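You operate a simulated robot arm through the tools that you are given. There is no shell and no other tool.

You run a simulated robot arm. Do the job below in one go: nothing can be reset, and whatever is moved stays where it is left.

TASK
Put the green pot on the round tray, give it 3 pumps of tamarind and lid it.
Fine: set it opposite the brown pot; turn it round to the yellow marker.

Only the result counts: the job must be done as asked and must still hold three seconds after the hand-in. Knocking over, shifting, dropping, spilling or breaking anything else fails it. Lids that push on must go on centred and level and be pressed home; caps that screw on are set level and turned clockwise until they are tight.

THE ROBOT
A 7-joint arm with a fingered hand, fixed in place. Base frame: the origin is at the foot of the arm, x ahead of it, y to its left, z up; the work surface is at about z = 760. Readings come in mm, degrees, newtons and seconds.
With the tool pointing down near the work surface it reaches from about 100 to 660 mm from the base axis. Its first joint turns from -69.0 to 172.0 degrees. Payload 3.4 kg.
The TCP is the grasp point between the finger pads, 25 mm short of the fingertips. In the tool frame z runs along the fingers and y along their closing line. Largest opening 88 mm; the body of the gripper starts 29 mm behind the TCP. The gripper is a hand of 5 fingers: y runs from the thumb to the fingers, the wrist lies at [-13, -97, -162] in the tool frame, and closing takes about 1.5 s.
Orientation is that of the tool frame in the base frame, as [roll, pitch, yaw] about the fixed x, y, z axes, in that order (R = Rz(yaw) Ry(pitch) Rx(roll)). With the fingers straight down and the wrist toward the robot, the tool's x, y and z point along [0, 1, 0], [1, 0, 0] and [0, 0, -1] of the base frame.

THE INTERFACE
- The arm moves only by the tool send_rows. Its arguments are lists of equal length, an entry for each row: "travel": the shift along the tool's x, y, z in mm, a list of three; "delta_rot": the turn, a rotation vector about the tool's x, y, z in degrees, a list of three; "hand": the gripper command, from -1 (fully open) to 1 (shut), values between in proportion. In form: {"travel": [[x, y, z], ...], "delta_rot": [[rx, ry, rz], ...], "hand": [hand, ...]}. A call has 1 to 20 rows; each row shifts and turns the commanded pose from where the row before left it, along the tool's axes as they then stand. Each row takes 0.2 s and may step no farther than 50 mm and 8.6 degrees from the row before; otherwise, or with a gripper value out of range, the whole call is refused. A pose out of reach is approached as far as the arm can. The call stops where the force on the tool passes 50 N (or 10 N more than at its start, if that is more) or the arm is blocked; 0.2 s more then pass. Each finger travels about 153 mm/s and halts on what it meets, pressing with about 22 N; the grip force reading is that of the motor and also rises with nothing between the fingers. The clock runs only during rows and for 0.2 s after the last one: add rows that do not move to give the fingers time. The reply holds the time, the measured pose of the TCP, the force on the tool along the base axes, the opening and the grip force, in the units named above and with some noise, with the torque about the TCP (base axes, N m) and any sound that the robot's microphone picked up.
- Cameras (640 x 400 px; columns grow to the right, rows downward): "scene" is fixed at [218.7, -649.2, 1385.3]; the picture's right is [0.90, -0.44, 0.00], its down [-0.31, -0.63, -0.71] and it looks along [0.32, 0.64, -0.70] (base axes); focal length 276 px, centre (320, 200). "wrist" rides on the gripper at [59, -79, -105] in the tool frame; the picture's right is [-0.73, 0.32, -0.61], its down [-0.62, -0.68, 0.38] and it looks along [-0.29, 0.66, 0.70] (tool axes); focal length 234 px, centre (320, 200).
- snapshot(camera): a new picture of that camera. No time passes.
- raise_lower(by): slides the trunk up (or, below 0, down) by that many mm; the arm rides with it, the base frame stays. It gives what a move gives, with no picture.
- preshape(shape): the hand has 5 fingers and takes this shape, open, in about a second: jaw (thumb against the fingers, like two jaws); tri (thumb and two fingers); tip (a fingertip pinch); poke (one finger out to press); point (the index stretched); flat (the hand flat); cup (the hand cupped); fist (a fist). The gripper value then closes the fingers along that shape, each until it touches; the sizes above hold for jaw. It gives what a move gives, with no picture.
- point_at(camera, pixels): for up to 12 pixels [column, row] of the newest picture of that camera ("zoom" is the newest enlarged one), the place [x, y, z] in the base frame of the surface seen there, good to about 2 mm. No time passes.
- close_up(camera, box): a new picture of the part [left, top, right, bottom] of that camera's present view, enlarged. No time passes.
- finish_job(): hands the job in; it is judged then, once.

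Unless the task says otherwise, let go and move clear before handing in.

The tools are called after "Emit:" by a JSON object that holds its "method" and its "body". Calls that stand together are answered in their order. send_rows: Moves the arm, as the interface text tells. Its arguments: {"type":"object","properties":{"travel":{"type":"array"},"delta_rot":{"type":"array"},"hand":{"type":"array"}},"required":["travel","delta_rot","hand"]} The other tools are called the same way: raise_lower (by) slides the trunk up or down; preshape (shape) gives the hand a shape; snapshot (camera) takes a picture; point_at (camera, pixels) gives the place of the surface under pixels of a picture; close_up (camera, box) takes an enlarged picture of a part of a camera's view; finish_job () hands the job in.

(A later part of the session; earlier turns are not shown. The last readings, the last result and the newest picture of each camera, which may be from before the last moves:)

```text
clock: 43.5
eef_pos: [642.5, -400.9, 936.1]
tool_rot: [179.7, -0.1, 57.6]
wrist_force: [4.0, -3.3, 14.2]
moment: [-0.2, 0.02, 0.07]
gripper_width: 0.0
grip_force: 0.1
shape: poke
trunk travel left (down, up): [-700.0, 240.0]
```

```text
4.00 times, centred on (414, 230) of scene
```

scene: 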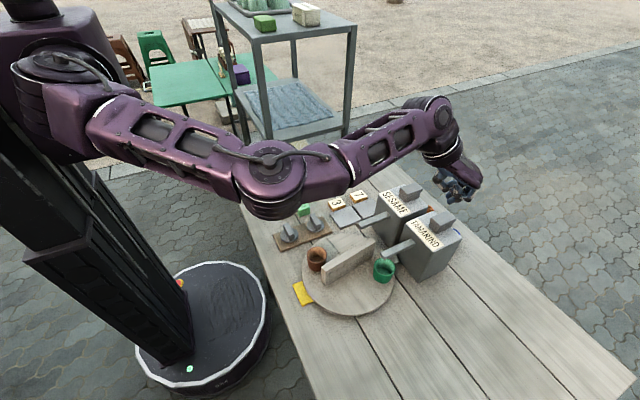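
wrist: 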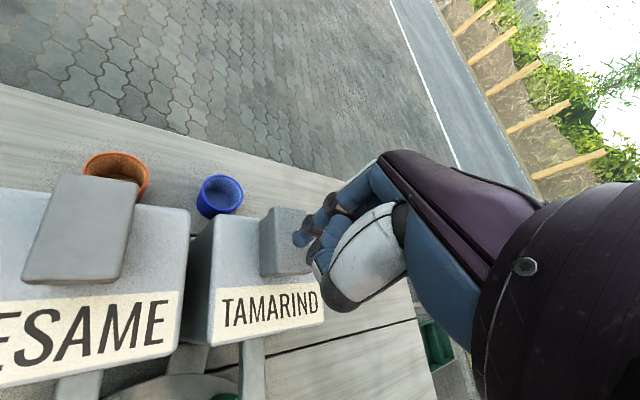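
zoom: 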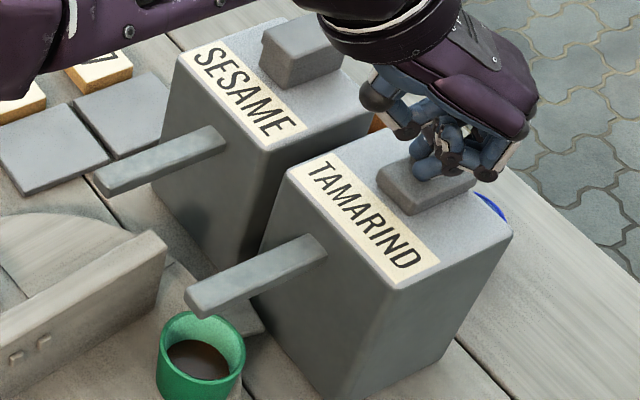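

The head bottomed out (14 N at z≈936) and dark liquid is now in the pot: pump 1. I'll release fully upward and check.

Emit:
{"method": "send_rows", "body": {"travel": [[0, 0, -4], [0, 0, -6], [0, 0, -6], [0, 0, -6], [0, 0, 0], [0, 0, 0]], "delta_rot": [[0, 0, 0], [0, 0, 0], [0, 0, 0], [0, 0, 0], [0, 0, 0], [0, 0, 0]], "hand": [-1, -1, -1, -1, -1, -1]}}

Emit:
{"method": "close_up", "body": {"camera": "scene", "box": [350, 180, 478, 280]}}

Emit:
{"method": "close_up", "body": {"camera": "scene", "box": [350, 235, 430, 285]}}

```text
clock: 44.9
eef_pos: [643.2, -401.2, 955.1]
tool_rot: [-180.0, -0.1, 57.5]
wrist_force: [-0.5, -0.2, -0.9]
moment: [0.02, 0.03, -0.01]
gripper_width: 0.0
grip_force: 0.1
shape: poke
trunk travel left (down, up): [-700.0, 240.0]
```

```text
4.00 times, centred on (414, 230) of scene
```

zoom: 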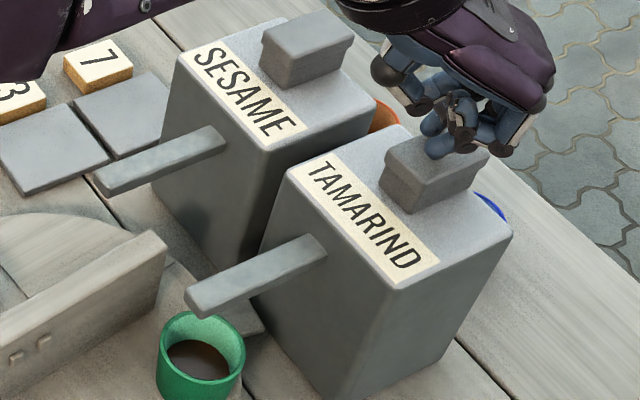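

```text
8.00 times, centred on (390, 260) of scene
```

zoom: 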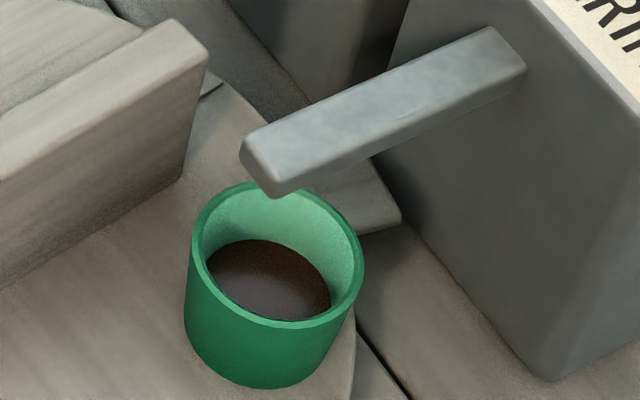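

The head sprang back up and there is a first level of liquid in the pot. I'll note the liquid level and do pump 2 identically.

Emit:
{"method": "point_at", "body": {"camera": "zoom", "pixels": [[270, 275], [250, 265], [300, 295], [230, 270]]}}

Emit:
{"method": "send_rows", "body": {"travel": [[0, 0, 4], [0, 0, 4], [0, 0, 3], [0, 0, 3], [0, 0, 2], [0, 0, 2], [0, 0, 2], [0, 0, 2], [0, 0, 0]], "delta_rot": [[0, 0, 0], [0, 0, 0], [0, 0, 0], [0, 0, 0], [0, 0, 0], [0, 0, 0], [0, 0, 0], [0, 0, 0], [0, 0, 0]], "hand": [-1, -1, -1, -1, -1, -1, -1, -1, -1]}}

```text
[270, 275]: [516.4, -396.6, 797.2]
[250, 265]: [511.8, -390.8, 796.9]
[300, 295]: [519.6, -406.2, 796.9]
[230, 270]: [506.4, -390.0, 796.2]
```

```text
clock: 46.9
eef_pos: [642.3, -399.8, 936.1]
tool_rot: [179.7, -0.1, 57.4]
wrist_force: [5.3, -4.0, 17.3]
moment: [-0.22, -0.01, 0.09]
gripper_width: 0.1
grip_force: 0.0
shape: poke
trunk travel left (down, up): [-700.0, 240.0]
```

Pump 2 bottomed at 17 N. Release and check level.

Emit:
{"method": "send_rows", "body": {"travel": [[0, 0, -4], [0, 0, -6], [0, 0, -6], [0, 0, -6], [0, 0, 0], [0, 0, 0]], "delta_rot": [[0, 0, 0], [0, 0, 0], [0, 0, 0], [0, 0, 0], [0, 0, 0], [0, 0, 0]], "hand": [-1, -1, -1, -1, -1, -1]}}

Emit:
{"method": "close_up", "body": {"camera": "scene", "box": [350, 235, 430, 285]}}

Emit:
{"method": "point_at", "body": {"camera": "zoom", "pixels": [[270, 275], [250, 265], [300, 285], [230, 260], [275, 323], [194, 245]]}}

Emit:
{"method": "close_up", "body": {"camera": "scene", "box": [350, 180, 478, 280]}}

```text
clock: 48.3
eef_pos: [642.9, -399.8, 955.9]
tool_rot: [180.0, 0.1, 57.5]
wrist_force: [0.2, -0.4, 0.3]
moment: [0.01, 0.03, 0.01]
gripper_width: 0.0
grip_force: 0.1
shape: poke
trunk travel left (down, up): [-700.0, 240.0]
```

```text
8.00 times, centred on (390, 260) of scene
```

zoom: 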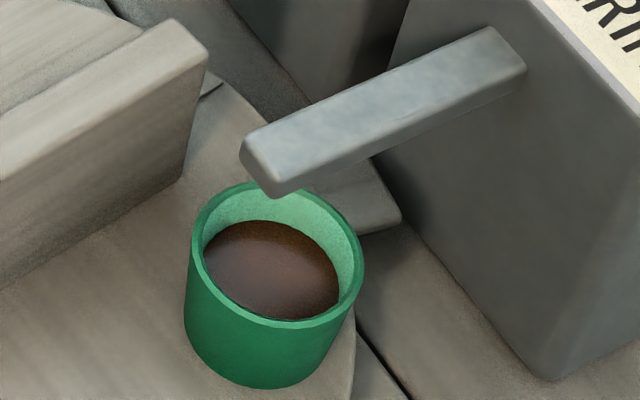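

```text
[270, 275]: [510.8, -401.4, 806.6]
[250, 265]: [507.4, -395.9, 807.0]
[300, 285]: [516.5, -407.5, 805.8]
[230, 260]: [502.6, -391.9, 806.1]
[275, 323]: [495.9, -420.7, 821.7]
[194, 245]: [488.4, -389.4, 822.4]
```

```text
4.00 times, centred on (414, 230) of scene
```

zoom: 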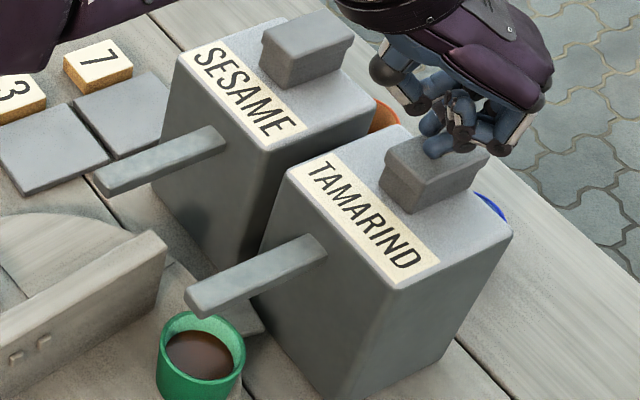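

Level rose to ≈806.5. Pump 3 now.

Emit:
{"method": "send_rows", "body": {"travel": [[0, 0, 4], [0, 0, 4], [0, 0, 3], [0, 0, 3], [0, 0, 2], [0, 0, 2], [0, 0, 2], [0, 0, 2], [0, 0, 0]], "delta_rot": [[0, 0, 0], [0, 0, 0], [0, 0, 0], [0, 0, 0], [0, 0, 0], [0, 0, 0], [0, 0, 0], [0, 0, 0], [0, 0, 0]], "hand": [-1, -1, -1, -1, -1, -1, -1, -1, -1]}}

Emit:
{"method": "send_rows", "body": {"travel": [[0, 0, -4], [0, 0, -6], [0, 0, -6], [0, 0, -6], [0, 0, -15], [0, 0, -20]], "delta_rot": [[0, 0, 0], [0, 0, 0], [0, 0, 0], [0, 0, 0], [0, 0, 0], [0, 0, 0]], "hand": [-1, -1, -1, -1, -1, -1]}}

Emit:
{"method": "close_up", "body": {"camera": "scene", "box": [350, 235, 430, 285]}}

Emit:
{"method": "point_at", "body": {"camera": "zoom", "pixels": [[270, 265], [250, 255], [300, 275], [230, 250], [275, 323], [194, 245]]}}

```text
clock: 50.3
eef_pos: [643.0, -400.4, 935.9]
tool_rot: [179.7, -0.2, 57.5]
wrist_force: [3.9, -3.7, 16.3]
moment: [-0.24, -0.03, 0.07]
gripper_width: 0.0
grip_force: 0.2
shape: poke
trunk travel left (down, up): [-700.0, 240.0]
```

```text
clock: 51.7
eef_pos: [643.9, -400.0, 989.4]
tool_rot: [-180.0, 0.1, 57.5]
wrist_force: [0.0, -0.6, -0.2]
moment: [0.04, 0.01, -0.01]
gripper_width: 0.0
grip_force: 0.2
shape: poke
trunk travel left (down, up): [-700.0, 240.0]
```

```text
8.00 times, centred on (390, 260) of scene
```

zoom: 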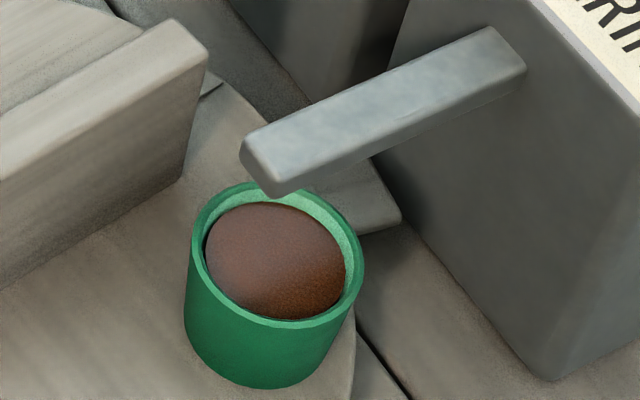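

```text
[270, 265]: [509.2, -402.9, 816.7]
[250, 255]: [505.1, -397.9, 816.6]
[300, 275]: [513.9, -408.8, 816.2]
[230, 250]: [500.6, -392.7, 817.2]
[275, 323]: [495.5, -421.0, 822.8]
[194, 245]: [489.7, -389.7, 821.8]
```

All three pumps are in: the level is ≈816.7, below the rim at 822, with no spill. Now I'll retract back over the tray, on the side of the wall from which I can push it clockwise.

Emit:
{"method": "send_rows", "body": {"travel": [[-20.4, -34.8, 0], [-20.4, -34.8, 0], [-20.4, -34.8, 0], [-20.4, -34.8, 0], [-20.4, -34.8, 0], [-20.3, -34.8, 0], [0, 0, 0], [0, 0, 0], [0, 0, 0], [0, 0, 0]], "delta_rot": [[0, 0, 0], [0, 0, 0], [0, 0, 0], [0, 0, 0], [0, 0, 0], [0, 0, 0], [0, 0, -7.33], [0, 0, -7.33], [0, 0, -7.33], [0, 0, 0]], "hand": [-1, -1, -1, -1, -1, -1, -1, -1, -1, -1]}}

Emit:
{"method": "snapshot", "body": {"camera": "wrist"}}

Emit:
{"method": "snapshot", "body": {"camera": "scene"}}

```text
clock: 53.9
eef_pos: [403.2, -392.0, 990.5]
tool_rot: [-180.0, -0.1, 79.6]
wrist_force: [0.1, 0.1, -0.3]
moment: [0.0, 0.02, -0.02]
gripper_width: 0.0
grip_force: 0.0
shape: poke
trunk travel left (down, up): [-700.0, 240.0]
```

```text
taken
```

wrist: 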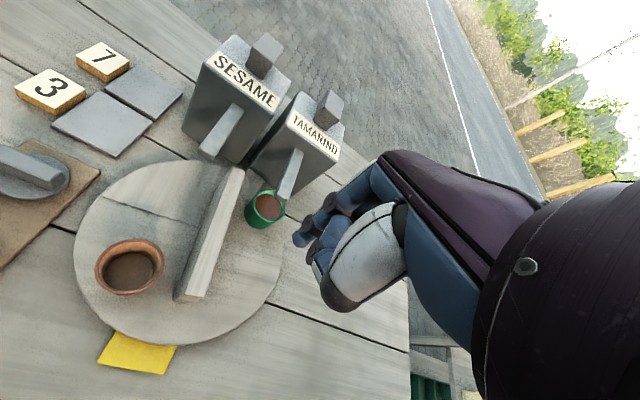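

```text
taken
```

scene: 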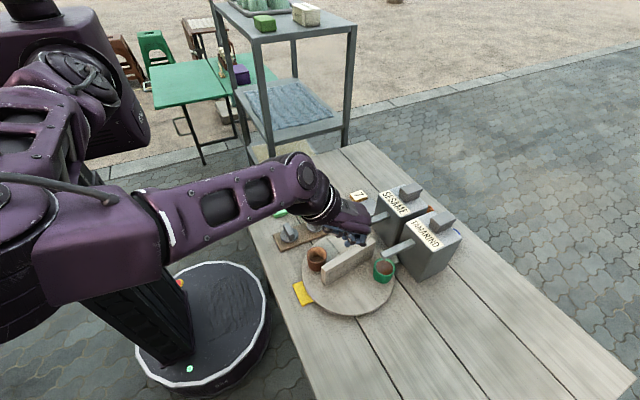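

The view from above is clean. I'll measure the wall's top corners and the brown pot here for the push geometry.

Emit:
{"method": "point_at", "body": {"camera": "wrist", "pixels": [[178, 290], [198, 294], [231, 171], [242, 172], [210, 230], [100, 270], [160, 265], [130, 245], [105, 365], [170, 350], [165, 372], [112, 335]]}}

```text
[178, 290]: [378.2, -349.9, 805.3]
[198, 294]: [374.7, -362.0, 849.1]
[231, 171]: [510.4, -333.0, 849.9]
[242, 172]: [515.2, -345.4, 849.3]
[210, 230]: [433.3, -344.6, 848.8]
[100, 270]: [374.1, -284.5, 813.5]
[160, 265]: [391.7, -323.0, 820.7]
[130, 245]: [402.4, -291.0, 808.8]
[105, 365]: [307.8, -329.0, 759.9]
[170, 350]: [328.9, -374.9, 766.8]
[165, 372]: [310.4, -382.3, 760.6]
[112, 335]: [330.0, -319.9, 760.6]
```

The wall's near face now runs from (374.7,-362) to (515.2,-345.4); refined tray centre ≈(443.5,-352.6). The green pot needs to go about -144° (clockwise) to the yellow marker (179°). I'll descend beside the wall and move up to it.

Emit:
{"method": "send_rows", "body": {"travel": [[0, 0, 40], [0, 0, 40], [0, 0, 35], [0, 0, 22], [0, 0, 0], [6.4, -1.95, 0], [6.4, -1.95, 0], [4.3, -1.3, 0], [0, 0, 0]], "delta_rot": [[0, 0, 0], [0, 0, 0], [0, 0, 0], [0, 0, 0], [0, 0, 0], [0, 0, 0], [0, 0, 0], [0, 0, 0], [0, 0, 0]], "hand": [-1, -1, -1, -1, -1, -1, -1, -1, -1]}}

Emit:
{"method": "snapshot", "body": {"camera": "wrist"}}

```text
clock: 55.9
eef_pos: [398.9, -373.6, 852.6]
tool_rot: [180.0, 0.0, 79.5]
wrist_force: [-0.7, -1.1, -0.3]
moment: [-0.02, 0.02, -0.02]
gripper_width: 0.0
grip_force: 0.0
shape: poke
trunk travel left (down, up): [-700.0, 240.0]
```

```text
taken
```

wrist: 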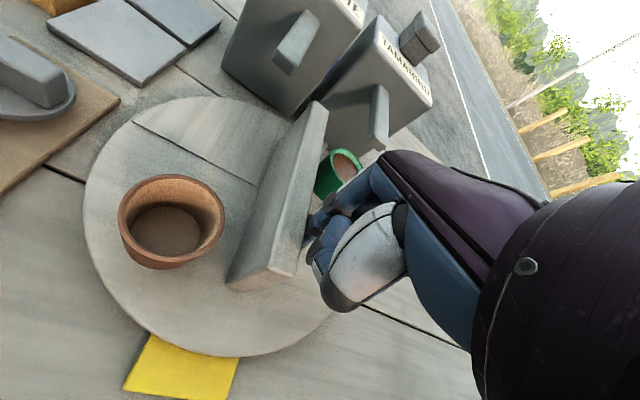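

The fingertip is next to the wall face. I'll push it clockwise slowly along the arc, first ~45°.

Emit:
{"method": "send_rows", "body": {"travel": [[1.7, -1.53, 0], [1.7, -1.53, 0], [1.62, -1.67, 0], [1.62, -1.67, 0], [2.07, -0.89, 0], [2.07, -0.89, 0], [2.11, -0.7, 0], [2.11, -0.7, 0], [2.19, -0.51, 0], [2.19, -0.51, 0], [2.23, -0.31, 0], [2.23, -0.31, 0], [2.22, -0.11, 0], [2.22, -0.11, 0], [2.25, 0.09, 0], [2.25, 0.09, 0], [2.23, 0.25, 0], [2.23, 0.25, 0], [2.22, 0.45, 0], [2.22, 0.45, 0]], "delta_rot": [[0, 0, 0], [0, 0, 0], [0, 0, 0], [0, 0, 0], [0, 0, 0], [0, 0, 0], [0, 0, 0], [0, 0, 0], [0, 0, 0], [0, 0, 0], [0, 0, 0], [0, 0, 0], [0, 0, 0], [0, 0, 0], [0, 0, 0], [0, 0, 0], [0, 0, 0], [0, 0, 0], [0, 0, 0], [0, 0, 0]], "hand": [-1, -1, -1, -1, -1, -1, -1, -1, -1, -1, -1, -1, -1, -1, -1, -1, -1, -1, -1, -1]}}

Emit:
{"method": "snapshot", "body": {"camera": "scene"}}

Emit:
{"method": "snapshot", "body": {"camera": "wrist"}}

```text
clock: 60.1
eef_pos: [397.0, -331.8, 852.1]
tool_rot: [-180.0, 0.0, 79.6]
wrist_force: [-0.5, -0.3, 0.8]
moment: [0.01, 0.0, -0.04]
gripper_width: 0.0
grip_force: 0.0
shape: poke
trunk travel left (down, up): [-700.0, 240.0]
```

```text
taken
```

scene: 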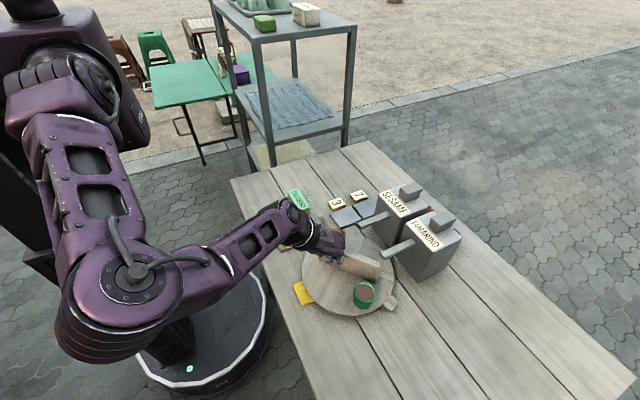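

```text
taken
```

wrist: 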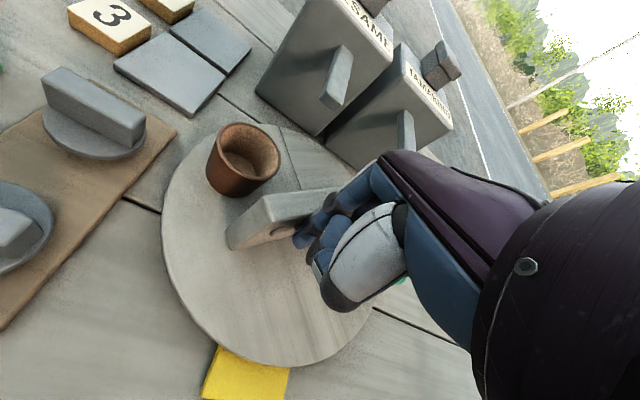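

The green pot has come round to (365,293) in the scene and stands fine. I'll continue the push another ~50°.

Emit:
{"method": "send_rows", "body": {"travel": [[2.11, 0.68, 0], [2.11, 0.68, 0], [2.09, 0.83, 0], [2.09, 0.83, 0], [2.02, 1.0, 0], [2.02, 1.0, 0], [1.9, 1.22, 0], [1.9, 1.22, 0], [1.78, 1.35, 0], [1.78, 1.35, 0], [1.7, 1.51, 0], [1.7, 1.51, 0], [1.53, 1.65, 0], [1.53, 1.65, 0], [1.39, 1.73, 0], [1.39, 1.73, 0], [1.22, 1.91, 0], [1.22, 1.91, 0], [1.03, 2.0, 0], [0, 0, 0]], "delta_rot": [[0, 0, 0], [0, 0, 0], [0, 0, 0], [0, 0, 0], [0, 0, 0], [0, 0, 0], [0, 0, 0], [0, 0, 0], [0, 0, 0], [0, 0, 0], [0, 0, 0], [0, 0, 0], [0, 0, 0], [0, 0, 0], [0, 0, 0], [0, 0, 0], [0, 0, 0], [0, 0, 0], [0, 0, 0], [0, 0, 0]], "hand": [-1, -1, -1, -1, -1, -1, -1, -1, -1, -1, -1, -1, -1, -1, -1, -1, -1, -1, -1, -1]}}

Emit:
{"method": "snapshot", "body": {"camera": "scene"}}

Emit:
{"method": "snapshot", "body": {"camera": "wrist"}}

```text
clock: 64.3
eef_pos: [427.1, -304.3, 852.9]
tool_rot: [-179.9, 0.0, 79.5]
wrist_force: [-0.1, 0.4, 1.1]
moment: [-0.02, 0.02, 0.01]
gripper_width: 0.2
grip_force: 0.0
shape: poke
trunk travel left (down, up): [-700.0, 240.0]
```

```text
taken
```

scene: 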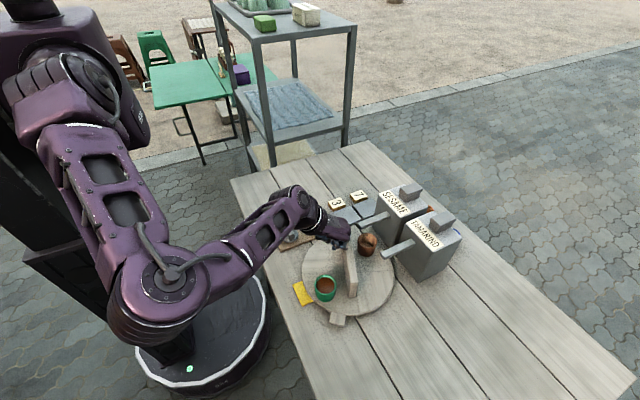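

```text
taken
```

wrist: 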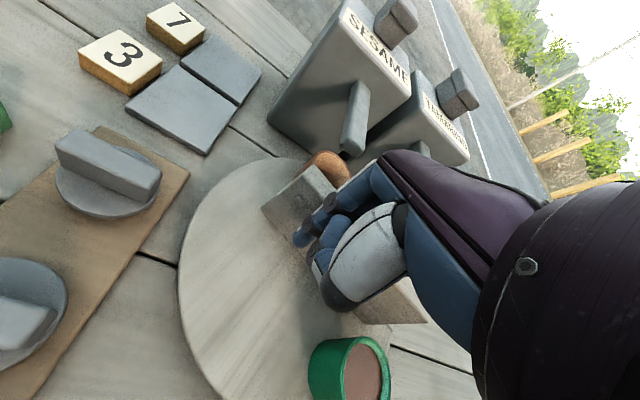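

The green pot is now at (326,287), near the yellow marker. I'll measure how far is left.

Emit:
{"method": "close_up", "body": {"camera": "scene", "box": [286, 262, 366, 312]}}

```text
8.00 times, centred on (326, 287) of scene
```

zoom: 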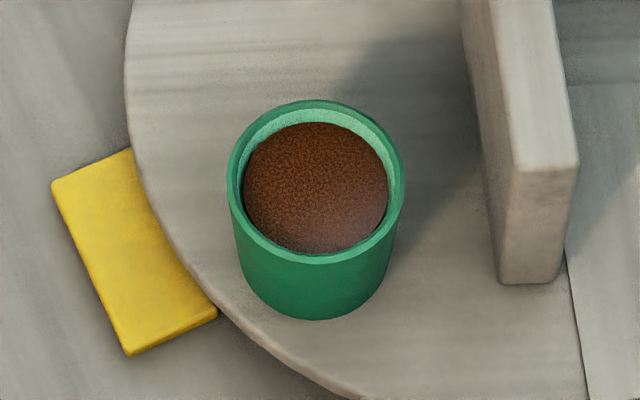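

Emit:
{"method": "point_at", "body": {"camera": "zoom", "pixels": [[232, 180], [400, 185], [318, 104], [320, 258], [260, 120], [380, 125], [255, 240], [385, 235], [55, 185], [130, 352], [213, 312], [128, 152]]}}

Emit:
{"method": "point_at", "body": {"camera": "zoom", "pixels": [[515, 170], [575, 165], [480, 10], [530, 10], [545, 100], [500, 280], [320, 190], [560, 280]]}}

```text
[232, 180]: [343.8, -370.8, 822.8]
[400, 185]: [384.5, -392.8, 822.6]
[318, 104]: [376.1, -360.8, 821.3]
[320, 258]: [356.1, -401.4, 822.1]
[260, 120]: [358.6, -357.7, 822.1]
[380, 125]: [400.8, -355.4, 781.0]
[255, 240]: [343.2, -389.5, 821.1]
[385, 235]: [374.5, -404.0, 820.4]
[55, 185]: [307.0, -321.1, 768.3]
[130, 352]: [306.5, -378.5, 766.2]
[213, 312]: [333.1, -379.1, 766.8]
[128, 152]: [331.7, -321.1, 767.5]
```

```text
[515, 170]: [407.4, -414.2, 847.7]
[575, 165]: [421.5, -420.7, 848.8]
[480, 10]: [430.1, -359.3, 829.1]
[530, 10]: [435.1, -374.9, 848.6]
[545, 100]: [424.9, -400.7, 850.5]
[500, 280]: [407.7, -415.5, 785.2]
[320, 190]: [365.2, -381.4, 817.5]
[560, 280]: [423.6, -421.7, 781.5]
```

Green pot centre ≈(365,-381.4), i.e. at 200°, with the target ≈179°: about 21° left. The tray seems to have coasted ahead of the finger, so I'll wait a second and re-measure whether it is still turning.

Emit:
{"method": "send_rows", "body": {"travel": [[0, 0, 0], [0, 0, 0], [0, 0, 0], [0, 0, 0], [0, 0, 0]], "delta_rot": [[0, 0, 0], [0, 0, 0], [0, 0, 0], [0, 0, 0], [0, 0, 0]], "hand": [-1, -1, -1, -1, -1]}}

Emit:
{"method": "close_up", "body": {"camera": "scene", "box": [286, 262, 366, 312]}}

```text
clock: 65.5
eef_pos: [428.2, -305.4, 852.1]
tool_rot: [-180.0, 0.0, 79.5]
wrist_force: [-0.1, 0.2, -0.2]
moment: [-0.02, 0.01, -0.01]
gripper_width: 0.0
grip_force: 0.0
shape: poke
trunk travel left (down, up): [-700.0, 240.0]
```

```text
8.00 times, centred on (326, 287) of scene
```

zoom: 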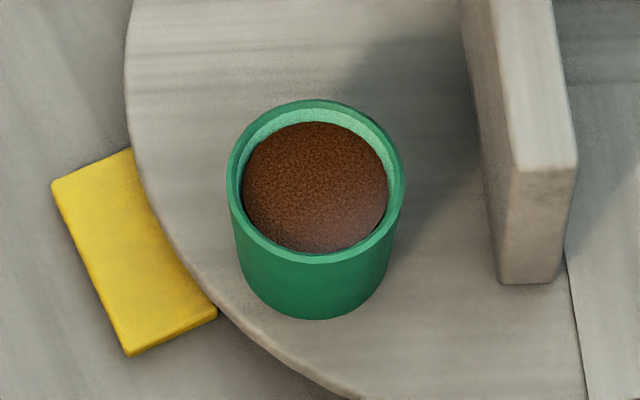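

The tray isn't coasting – the slanted finger simply touches the wall's top edge ~22 mm ahead of the TCP. I'll keep pushing about 18° and re-measure.

Emit:
{"method": "send_rows", "body": {"travel": [[1.12, 1.65, 0], [1.12, 1.65, 0], [1.12, 1.65, 0], [1.12, 1.65, 0], [0.55, 2.16, 0], [0.55, 2.16, 0], [0.55, 2.16, 0], [0, 0, 0]], "delta_rot": [[0, 0, 0], [0, 0, 0], [0, 0, 0], [0, 0, 0], [0, 0, 0], [0, 0, 0], [0, 0, 0], [0, 0, 0]], "hand": [-1, -1, -1, -1, -1, -1, -1, -1]}}

Emit:
{"method": "close_up", "body": {"camera": "scene", "box": [286, 242, 366, 292]}}

Emit:
{"method": "close_up", "body": {"camera": "scene", "box": [310, 190, 410, 265]}}

```text
clock: 67.3
eef_pos: [441.6, -300.2, 852.6]
tool_rot: [-180.0, 0.0, 79.5]
wrist_force: [-0.9, 0.1, 1.4]
moment: [0.0, -0.02, -0.01]
gripper_width: 0.4
grip_force: 0.0
shape: poke
trunk travel left (down, up): [-700.0, 240.0]
```

```text
8.00 times, centred on (326, 267) of scene
```

zoom: 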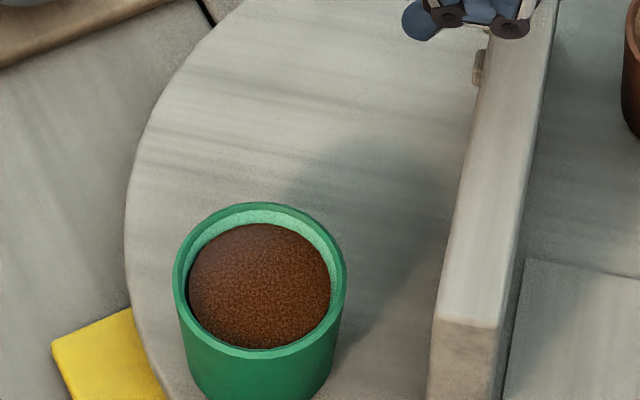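

```text
5.33 times, centred on (360, 228) of scene
```

zoom: 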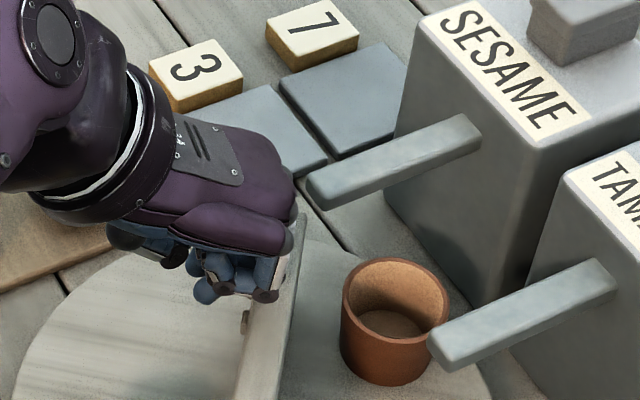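

Emit:
{"method": "close_up", "body": {"camera": "scene", "box": [286, 252, 366, 302]}}

Emit:
{"method": "point_at", "body": {"camera": "zoom", "pixels": [[177, 200], [343, 200], [258, 126], [262, 273], [200, 150], [318, 148], [195, 250], [325, 250], [265, 210]]}}

```text
8.00 times, centred on (326, 277) of scene
```

zoom: 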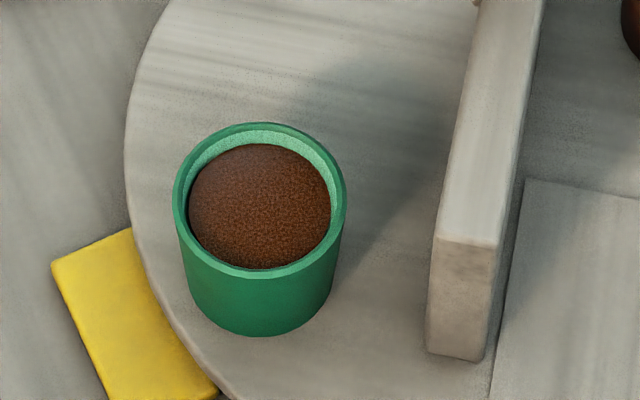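

```text
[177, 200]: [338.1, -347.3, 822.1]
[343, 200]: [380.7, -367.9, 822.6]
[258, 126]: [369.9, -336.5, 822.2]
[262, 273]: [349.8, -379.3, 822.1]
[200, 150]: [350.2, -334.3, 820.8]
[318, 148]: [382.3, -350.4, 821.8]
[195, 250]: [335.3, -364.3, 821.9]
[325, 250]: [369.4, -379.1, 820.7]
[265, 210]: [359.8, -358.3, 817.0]
```

Green pot centre ≈(359.7,-357.8), at 183.5°; the marker's centre is at ≈178.8°. A last ~4.3 mm of push will align it.

Emit:
{"method": "send_rows", "body": {"travel": [[0.3, 1.45, 0], [0.3, 1.45, 0], [0.3, 1.4, 0], [0, 0, 0]], "delta_rot": [[0, 0, 0], [0, 0, 0], [0, 0, 0], [0, 0, 0]], "hand": [-1, -1, -1, -1]}}

Emit:
{"method": "close_up", "body": {"camera": "scene", "box": [286, 252, 366, 302]}}

Emit:
{"method": "point_at", "body": {"camera": "zoom", "pixels": [[162, 180], [330, 180], [245, 105], [250, 253], [185, 130], [305, 130], [180, 230], [315, 230]]}}

```text
clock: 68.3
eef_pos: [446.3, -301.0, 852.7]
tool_rot: [180.0, -0.1, 79.5]
wrist_force: [-0.2, 0.2, 0.4]
moment: [-0.03, 0.0, 0.03]
gripper_width: 0.0
grip_force: 0.1
shape: poke
trunk travel left (down, up): [-700.0, 240.0]
```

```text
8.00 times, centred on (326, 277) of scene
```

zoom: 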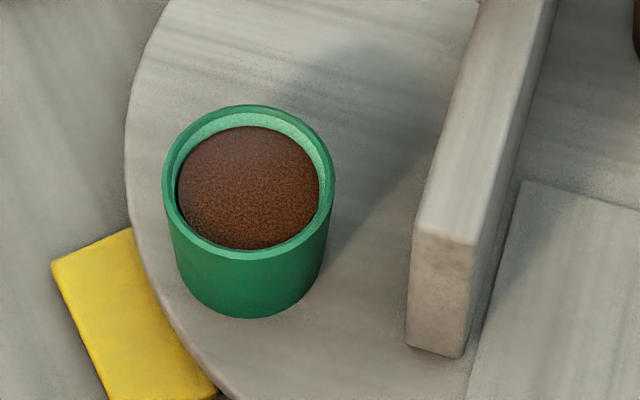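

```text
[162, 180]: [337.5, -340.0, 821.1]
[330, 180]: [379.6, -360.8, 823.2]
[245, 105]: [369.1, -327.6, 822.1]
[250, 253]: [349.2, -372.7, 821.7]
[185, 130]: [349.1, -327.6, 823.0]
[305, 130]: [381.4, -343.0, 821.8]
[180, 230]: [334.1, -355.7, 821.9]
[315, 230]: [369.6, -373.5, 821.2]
```

Aligned: green pot centre ≈(358.8,-350.3), at 178.4° versus the marker's 178.8°. I'll back the finger off, rise, and look at the lids up close.

Emit:
{"method": "send_rows", "body": {"travel": [[0, -8, 0], [0, -6, 0], [0, 0, -30], [0, 0, -45], [0, 0, -40], [0, 0, 0]], "delta_rot": [[0, 0, 0], [0, 0, 0], [0, 0, 0], [0, 0, 0], [0, 0, 0], [0, 0, 0]], "hand": [-1, -1, -1, -1, -1, -1]}}

Emit:
{"method": "preshape", "body": {"shape": "jaw"}}

Emit:
{"method": "snapshot", "body": {"camera": "scene"}}

Emit:
{"method": "snapshot", "body": {"camera": "wrist"}}

```text
clock: 69.7
eef_pos: [432.3, -296.8, 968.8]
tool_rot: [180.0, 0.0, 79.4]
wrist_force: [1.3, -0.6, -0.1]
moment: [0.02, -0.03, -0.01]
gripper_width: 0.1
grip_force: 0.0
shape: poke
trunk travel left (down, up): [-700.0, 240.0]
```

```text
clock: 70.6
eef_pos: [432.4, -297.8, 967.0]
tool_rot: [180.0, 0.0, 79.5]
wrist_force: [-0.8, -0.6, 0.2]
moment: [0.03, 0.02, -0.01]
gripper_width: 87.8
grip_force: 0.0
shape: jaw
trunk travel left (down, up): [-700.0, 240.0]
```

```text
taken
```

scene: 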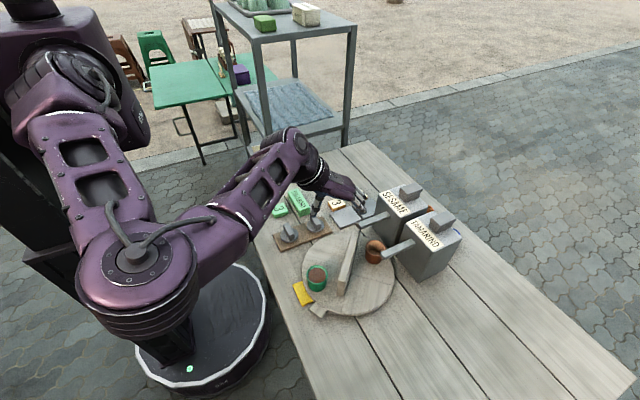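

```text
taken
```

wrist: 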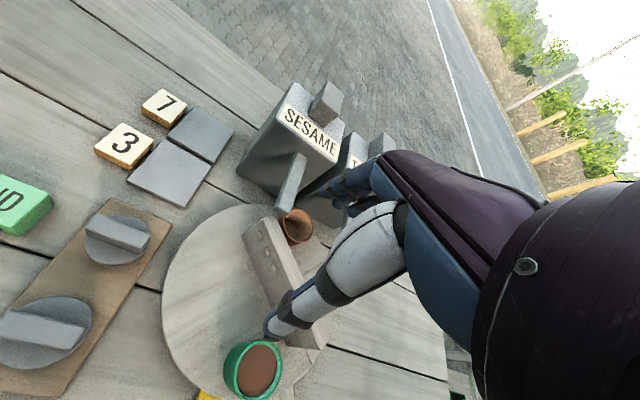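

Now a close look at both lids, from both cameras.

Emit:
{"method": "close_up", "body": {"camera": "wrist", "box": [0, 190, 180, 400]}}

Emit:
{"method": "close_up", "body": {"camera": "scene", "box": [270, 205, 342, 250]}}

Emit:
{"method": "close_up", "body": {"camera": "wrist", "box": [200, 190, 340, 400]}}

```text
1.90 times, centred on (90, 295) of wrist
```

zoom: 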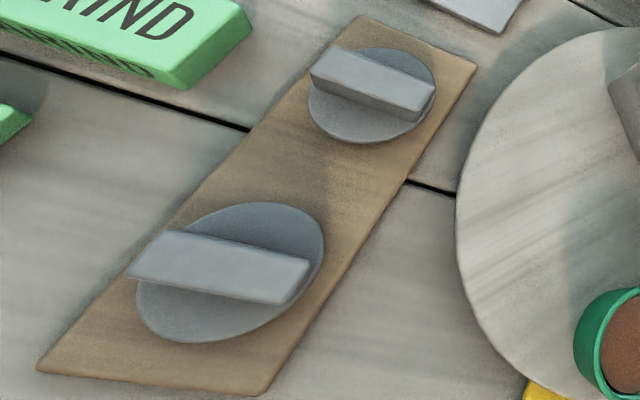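

```text
8.89 times, centred on (306, 228) of scene
```

zoom: 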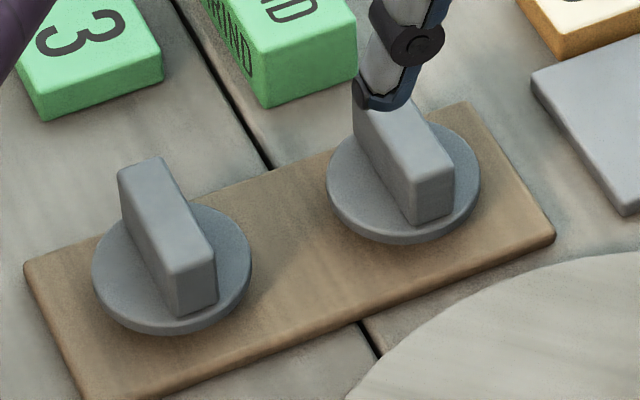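

```text
1.90 times, centred on (270, 295) of wrist
```

zoom: 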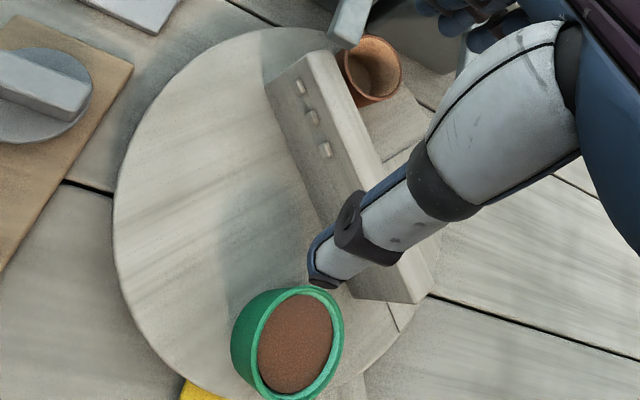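

Both lids are alike: a ~47 mm disc with an 11 mm bar handle, raised on a plug. I'll use the left-hand lid at ≈(354,-185.5) and measure its bar handle and the neighbouring blocks.

Emit:
{"method": "close_up", "body": {"camera": "scene", "box": [266, 205, 314, 253]}}

Emit:
{"method": "point_at", "body": {"camera": "wrist", "pixels": [[5, 318], [10, 340], [72, 328], [80, 345], [90, 320], [50, 297], [30, 370], [0, 330], [15, 232], [48, 205], [45, 318], [60, 350]]}}

```text
8.33 times, centred on (290, 229) of scene
```

zoom: 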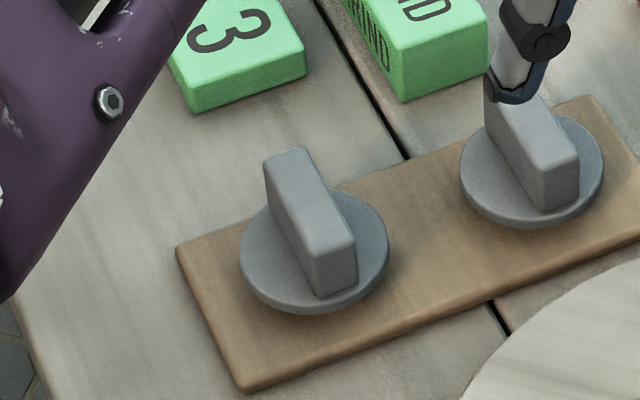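

```text
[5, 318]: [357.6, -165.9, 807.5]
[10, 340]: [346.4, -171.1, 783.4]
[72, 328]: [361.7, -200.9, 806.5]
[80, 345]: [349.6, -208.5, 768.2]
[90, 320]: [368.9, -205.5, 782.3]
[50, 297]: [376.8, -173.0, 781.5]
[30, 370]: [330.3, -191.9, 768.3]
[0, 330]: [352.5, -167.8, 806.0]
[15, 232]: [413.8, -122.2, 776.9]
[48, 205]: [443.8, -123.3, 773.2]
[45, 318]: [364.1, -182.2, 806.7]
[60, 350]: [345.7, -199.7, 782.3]
```

Emit:
{"method": "point_at", "body": {"camera": "zoom", "pixels": [[268, 162], [303, 152], [352, 240], [312, 252], [290, 175], [335, 235], [318, 293], [356, 285], [245, 250], [385, 250], [315, 308], [200, 108]]}}

Emit:
{"method": "point_at", "body": {"camera": "zoom", "pixels": [[265, 290], [375, 285], [370, 205], [300, 65], [405, 98], [485, 60], [300, 200], [340, 210], [280, 210], [270, 195], [310, 205], [330, 195]]}}

```text
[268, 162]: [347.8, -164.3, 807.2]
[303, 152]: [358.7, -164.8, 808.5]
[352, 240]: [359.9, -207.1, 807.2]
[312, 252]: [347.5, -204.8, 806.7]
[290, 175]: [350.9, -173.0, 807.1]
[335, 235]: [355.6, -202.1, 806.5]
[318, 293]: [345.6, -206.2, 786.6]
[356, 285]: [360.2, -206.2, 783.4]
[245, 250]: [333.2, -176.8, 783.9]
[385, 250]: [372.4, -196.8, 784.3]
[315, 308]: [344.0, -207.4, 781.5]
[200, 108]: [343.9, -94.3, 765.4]
```

```text
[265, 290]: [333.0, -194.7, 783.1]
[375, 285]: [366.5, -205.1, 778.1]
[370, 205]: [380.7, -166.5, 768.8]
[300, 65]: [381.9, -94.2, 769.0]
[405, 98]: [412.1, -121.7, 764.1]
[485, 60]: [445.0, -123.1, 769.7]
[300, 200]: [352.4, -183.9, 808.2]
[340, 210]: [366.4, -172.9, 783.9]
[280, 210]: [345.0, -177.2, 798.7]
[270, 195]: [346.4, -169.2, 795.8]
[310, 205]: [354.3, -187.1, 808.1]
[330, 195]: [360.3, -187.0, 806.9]
```

The bar handle is axis-aligned: x 347.5–360, y -206…-164.5, top z 808; disc top z≈783. I'll square the hand (closing line along x), move over it with the jaw half open, and check.

Emit:
{"method": "send_rows", "body": {"travel": [[0, 0, 0], [0, 0, 0], [28.1, -19.7, 0], [28.1, -19.7, 0], [28.1, -19.7, 0], [28.2, -19.6, 0], [0, 0, 40], [0, 0, 40], [0, 0, 0]], "delta_rot": [[0, 0, -5.2], [0, 0, -5.3], [0, 0, 0], [0, 0, 0], [0, 0, 0], [0, 0, 0], [0, 0, 0], [0, 0, 0], [0, 0, 0]], "hand": [-1, -1, -0.8, -0.6, -0.4, -0.2, -0.2, -0.2, -0.2]}}

Emit:
{"method": "snapshot", "body": {"camera": "scene"}}

Emit:
{"method": "snapshot", "body": {"camera": "wrist"}}

```text
clock: 72.6
eef_pos: [377.1, -191.6, 877.0]
tool_rot: [180.0, 0.0, 90.0]
wrist_force: [0.1, 0.6, -0.3]
moment: [0.01, 0.0, 0.03]
gripper_width: 52.9
grip_force: 0.0
shape: jaw
out of reach, approached as far as the arm can: row 6
trunk travel left (down, up): [-700.0, 240.0]
```

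```text
taken
```

scene: 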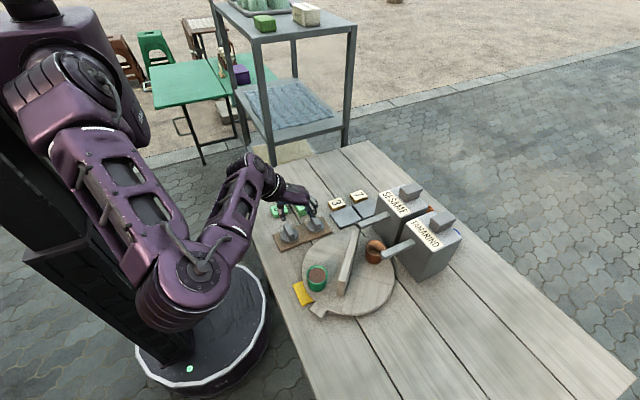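

```text
taken
```

wrist: 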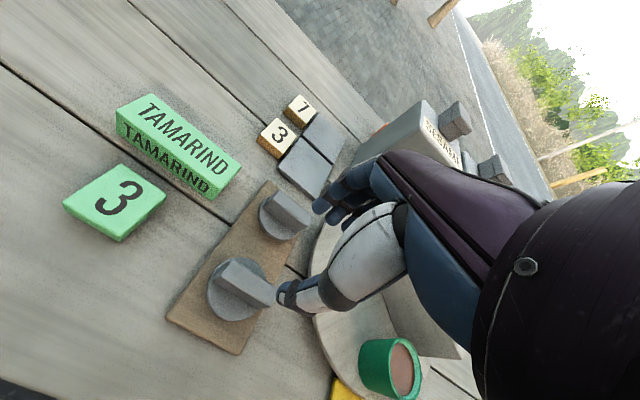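

The arm couldn't fold back that far (row 6 out of reach, stopped at x≈377). The other lid at ≈(432,-186) is better within reach, so I'll use that one; first rise and measure it.

Emit:
{"method": "send_rows", "body": {"travel": [[0, 0, -25], [0, 25, -10], [0, 25, 0], [0, 0, 0]], "delta_rot": [[0, 0, 0], [0, 0, 0], [0, 0, 0], [0, 0, 0]], "hand": [-0.2, -0.2, -0.2, -0.2]}}

Emit:
{"method": "close_up", "body": {"camera": "scene", "box": [286, 190, 346, 240]}}

Emit:
{"method": "snapshot", "body": {"camera": "wrist"}}

```text
clock: 73.6
eef_pos: [427.7, -191.3, 915.1]
tool_rot: [179.9, -0.1, 90.0]
wrist_force: [0.4, 0.3, 0.2]
moment: [-0.01, 0.03, 0.02]
gripper_width: 53.0
grip_force: 0.0
shape: jaw
trunk travel left (down, up): [-700.0, 240.0]
```

```text
8.00 times, centred on (316, 215) of scene
```

zoom: 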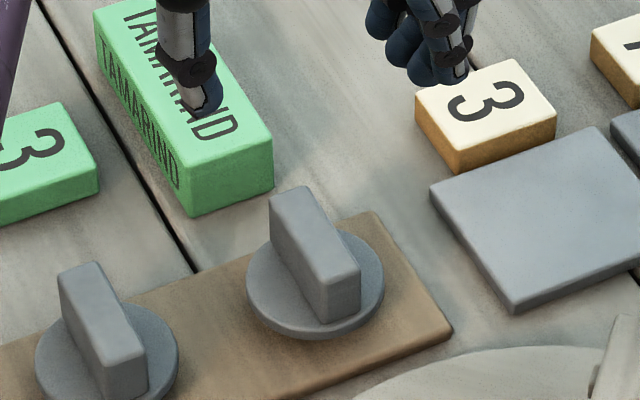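

```text
taken
```

wrist: 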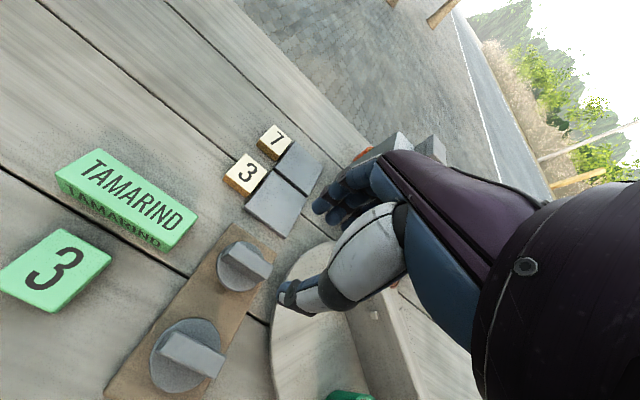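

Emit:
{"method": "point_at", "body": {"camera": "zoom", "pixels": [[273, 200], [305, 190], [357, 268], [320, 280], [310, 230], [322, 320], [358, 310], [250, 280], [381, 280], [310, 335], [270, 315], [350, 235]]}}

Emit:
{"method": "point_at", "body": {"camera": "zoom", "pixels": [[370, 305], [375, 255], [260, 255], [350, 330], [400, 330], [230, 210], [190, 215], [205, 110], [430, 75], [300, 200], [340, 265], [330, 272]]}}

```text
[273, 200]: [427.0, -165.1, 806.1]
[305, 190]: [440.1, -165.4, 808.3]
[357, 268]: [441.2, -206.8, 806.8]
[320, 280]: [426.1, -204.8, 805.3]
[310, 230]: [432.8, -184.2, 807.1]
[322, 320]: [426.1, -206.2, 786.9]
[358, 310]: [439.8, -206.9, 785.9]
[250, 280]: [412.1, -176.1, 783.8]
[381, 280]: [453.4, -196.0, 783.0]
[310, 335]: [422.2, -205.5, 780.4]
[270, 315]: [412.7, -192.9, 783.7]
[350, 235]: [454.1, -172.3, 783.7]
```

```text
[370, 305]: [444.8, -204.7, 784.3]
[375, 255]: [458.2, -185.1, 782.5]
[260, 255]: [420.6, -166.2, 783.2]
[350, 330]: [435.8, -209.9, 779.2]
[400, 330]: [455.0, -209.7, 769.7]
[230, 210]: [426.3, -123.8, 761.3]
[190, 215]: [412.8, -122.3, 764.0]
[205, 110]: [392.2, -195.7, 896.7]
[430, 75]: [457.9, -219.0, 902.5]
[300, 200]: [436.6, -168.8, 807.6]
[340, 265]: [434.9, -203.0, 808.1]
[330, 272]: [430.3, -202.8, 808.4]
```

The lid's bar is centred at ≈(433.5,-186), 13 wide, top z 808, disc top z≈783.5. I'll descend around it with the fingertips stopping just above the disc.

Emit:
{"method": "send_rows", "body": {"travel": [[9.3, 5.9, 20], [0, 0, 35], [0, 0, 30], [0, 0, 10], [0, 0, 5], [0, 0, 0]], "delta_rot": [[0, 0, 0], [0, 0, 0], [0, 0, 0], [0, 0, 0], [0, 0, 0], [0, 0, 0]], "hand": [-0.2, -0.2, -0.2, -0.2, -0.2, -0.2]}}

Emit:
{"method": "close_up", "body": {"camera": "scene", "box": [276, 180, 356, 240]}}

Emit:
{"method": "close_up", "body": {"camera": "wrist", "box": [180, 150, 420, 330]}}

```text
clock: 75.0
eef_pos: [433.7, -185.6, 825.9]
tool_rot: [-179.7, -0.1, 90.1]
wrist_force: [-0.6, -0.2, -0.2]
moment: [-0.01, 0.0, 0.03]
gripper_width: 53.0
grip_force: 0.0
shape: jaw
out of reach, approached as far as the arm can: row 4, 5
trunk travel left (down, up): [-700.0, 240.0]
```

```text
6.67 times, centred on (316, 210) of scene
```

zoom: 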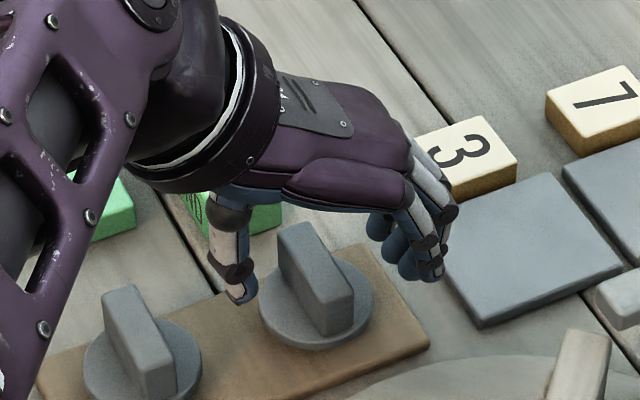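

```text
2.22 times, centred on (300, 240) of wrist
```

zoom: 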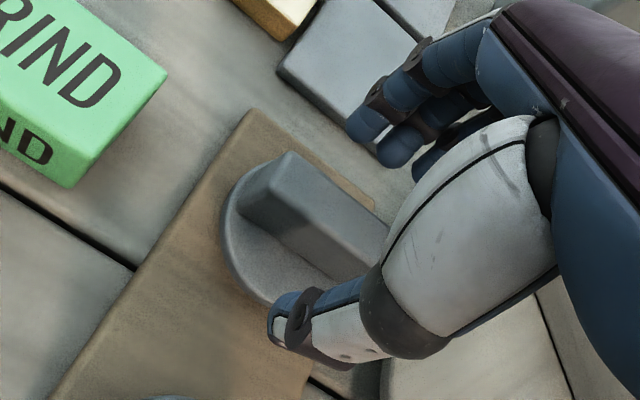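

The arm hit its fold limit at z≈826, so the trunk is a bit high for this spot. I'll rise, lower the trunk 100 mm, and come down again.

Emit:
{"method": "send_rows", "body": {"travel": [[0, 0, -30], [0, 0, -40], [0, 0, -40], [0, 0, 0]], "delta_rot": [[0, 0, 0], [0, 0, 0], [0, 0, 0], [0, 0, 0]], "hand": [-0.2, -0.2, -0.2, -0.2]}}

Emit:
{"method": "raise_lower", "body": {"by": -60}}

Emit:
{"method": "snapshot", "body": {"camera": "scene"}}

```text
clock: 76.0
eef_pos: [433.9, -185.7, 936.3]
tool_rot: [-180.0, 0.0, 90.0]
wrist_force: [0.9, -0.4, -0.4]
moment: [0.01, 0.0, 0.02]
gripper_width: 53.1
grip_force: 0.1
shape: jaw
trunk travel left (down, up): [-700.0, 240.0]
```

```text
clock: 77.0
eef_pos: [434.9, -186.4, 876.0]
tool_rot: [179.9, 0.0, 90.1]
wrist_force: [0.7, -0.5, 0.2]
moment: [-0.04, 0.01, 0.01]
gripper_width: 53.0
grip_force: 0.1
shape: jaw
trunk travel left (down, up): [-640.0, 300.0]
```

```text
taken
```

scene: 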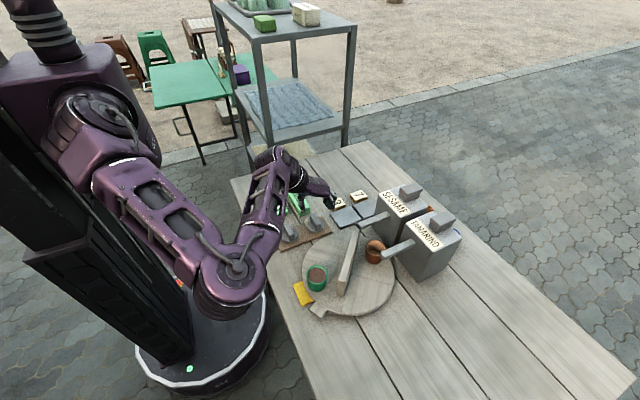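

Trunk is 60 lower and TCP at z=876. I'll check the elbow's clearance to the table, then descend.

Emit:
{"method": "point_at", "body": {"camera": "scene", "pixels": [[235, 312], [255, 300], [230, 270], [262, 270], [270, 225]]}}

Emit:
{"method": "send_rows", "body": {"travel": [[3, -1, 25], [0, 0, 20], [0, 0, 12], [0, 0, 0]], "delta_rot": [[0, 0, 0], [0, 0, 0], [0, 0, 0], [0, 0, 0]], "hand": [-0.2, -0.2, -0.2, -0.2]}}

Emit:
{"method": "close_up", "body": {"camera": "scene", "box": [276, 180, 356, 240]}}

Emit:
{"method": "close_up", "body": {"camera": "wrist", "box": [180, 150, 420, 330]}}

```text
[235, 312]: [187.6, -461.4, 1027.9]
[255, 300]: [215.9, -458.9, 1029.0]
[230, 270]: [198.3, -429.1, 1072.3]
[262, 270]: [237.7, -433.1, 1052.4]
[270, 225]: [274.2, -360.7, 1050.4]
```

```text
clock: 78.0
eef_pos: [434.4, -181.5, 818.5]
tool_rot: [-179.9, 0.0, 90.1]
wrist_force: [0.5, -0.2, -0.2]
moment: [0.04, 0.01, 0.01]
gripper_width: 52.9
grip_force: 0.1
shape: jaw
trunk travel left (down, up): [-640.0, 300.0]
```

```text
6.67 times, centred on (316, 210) of scene
```

zoom: 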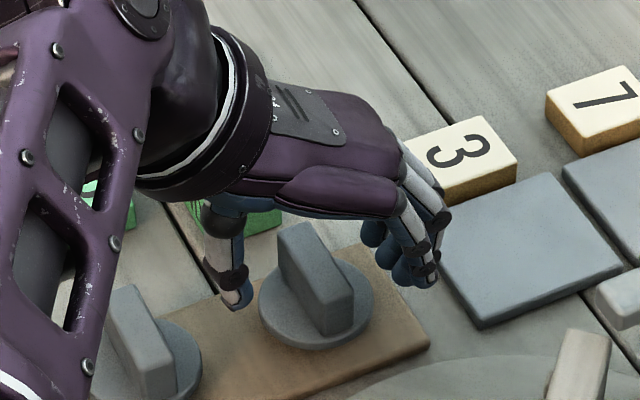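

```text
2.22 times, centred on (300, 240) of wrist
```

zoom: 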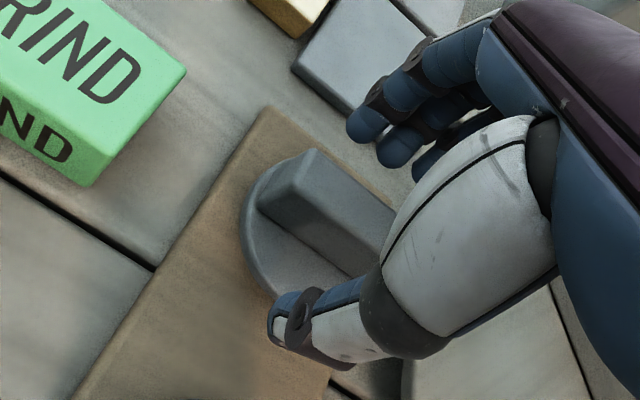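

Now reachable (z=818.5). I'll check the fingertip heights against the disc before the last few millimetres.

Emit:
{"method": "point_at", "body": {"camera": "zoom", "pixels": [[275, 335], [290, 300], [355, 130], [390, 160], [285, 345], [300, 180], [350, 230], [265, 240], [320, 160], [260, 205]]}}

Emit:
{"method": "close_up", "body": {"camera": "scene", "box": [296, 195, 346, 235]}}

Emit:
{"method": "point_at", "body": {"camera": "zoom", "pixels": [[165, 200], [160, 190], [430, 165], [400, 170], [450, 160]]}}

```text
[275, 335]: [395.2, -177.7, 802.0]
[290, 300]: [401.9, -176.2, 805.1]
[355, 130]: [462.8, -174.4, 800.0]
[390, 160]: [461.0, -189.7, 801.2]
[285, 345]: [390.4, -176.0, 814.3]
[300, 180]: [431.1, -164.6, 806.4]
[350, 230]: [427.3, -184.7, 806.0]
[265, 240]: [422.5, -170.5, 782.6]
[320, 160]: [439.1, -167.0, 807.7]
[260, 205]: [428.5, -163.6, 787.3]
```

```text
10.00 times, centred on (321, 215) of scene
```

zoom: 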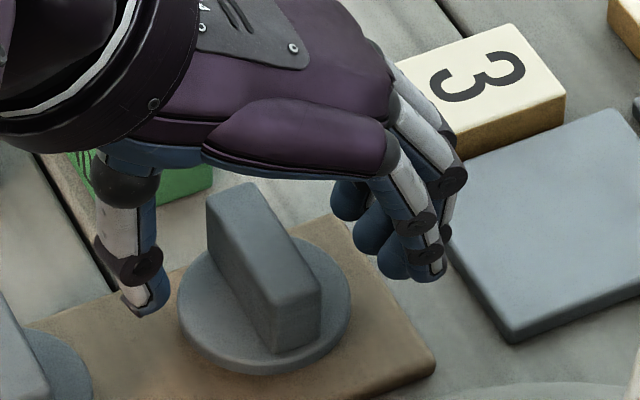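

```text
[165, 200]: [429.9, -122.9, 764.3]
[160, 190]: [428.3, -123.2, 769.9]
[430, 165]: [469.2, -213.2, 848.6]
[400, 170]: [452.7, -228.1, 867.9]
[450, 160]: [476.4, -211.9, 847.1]
```

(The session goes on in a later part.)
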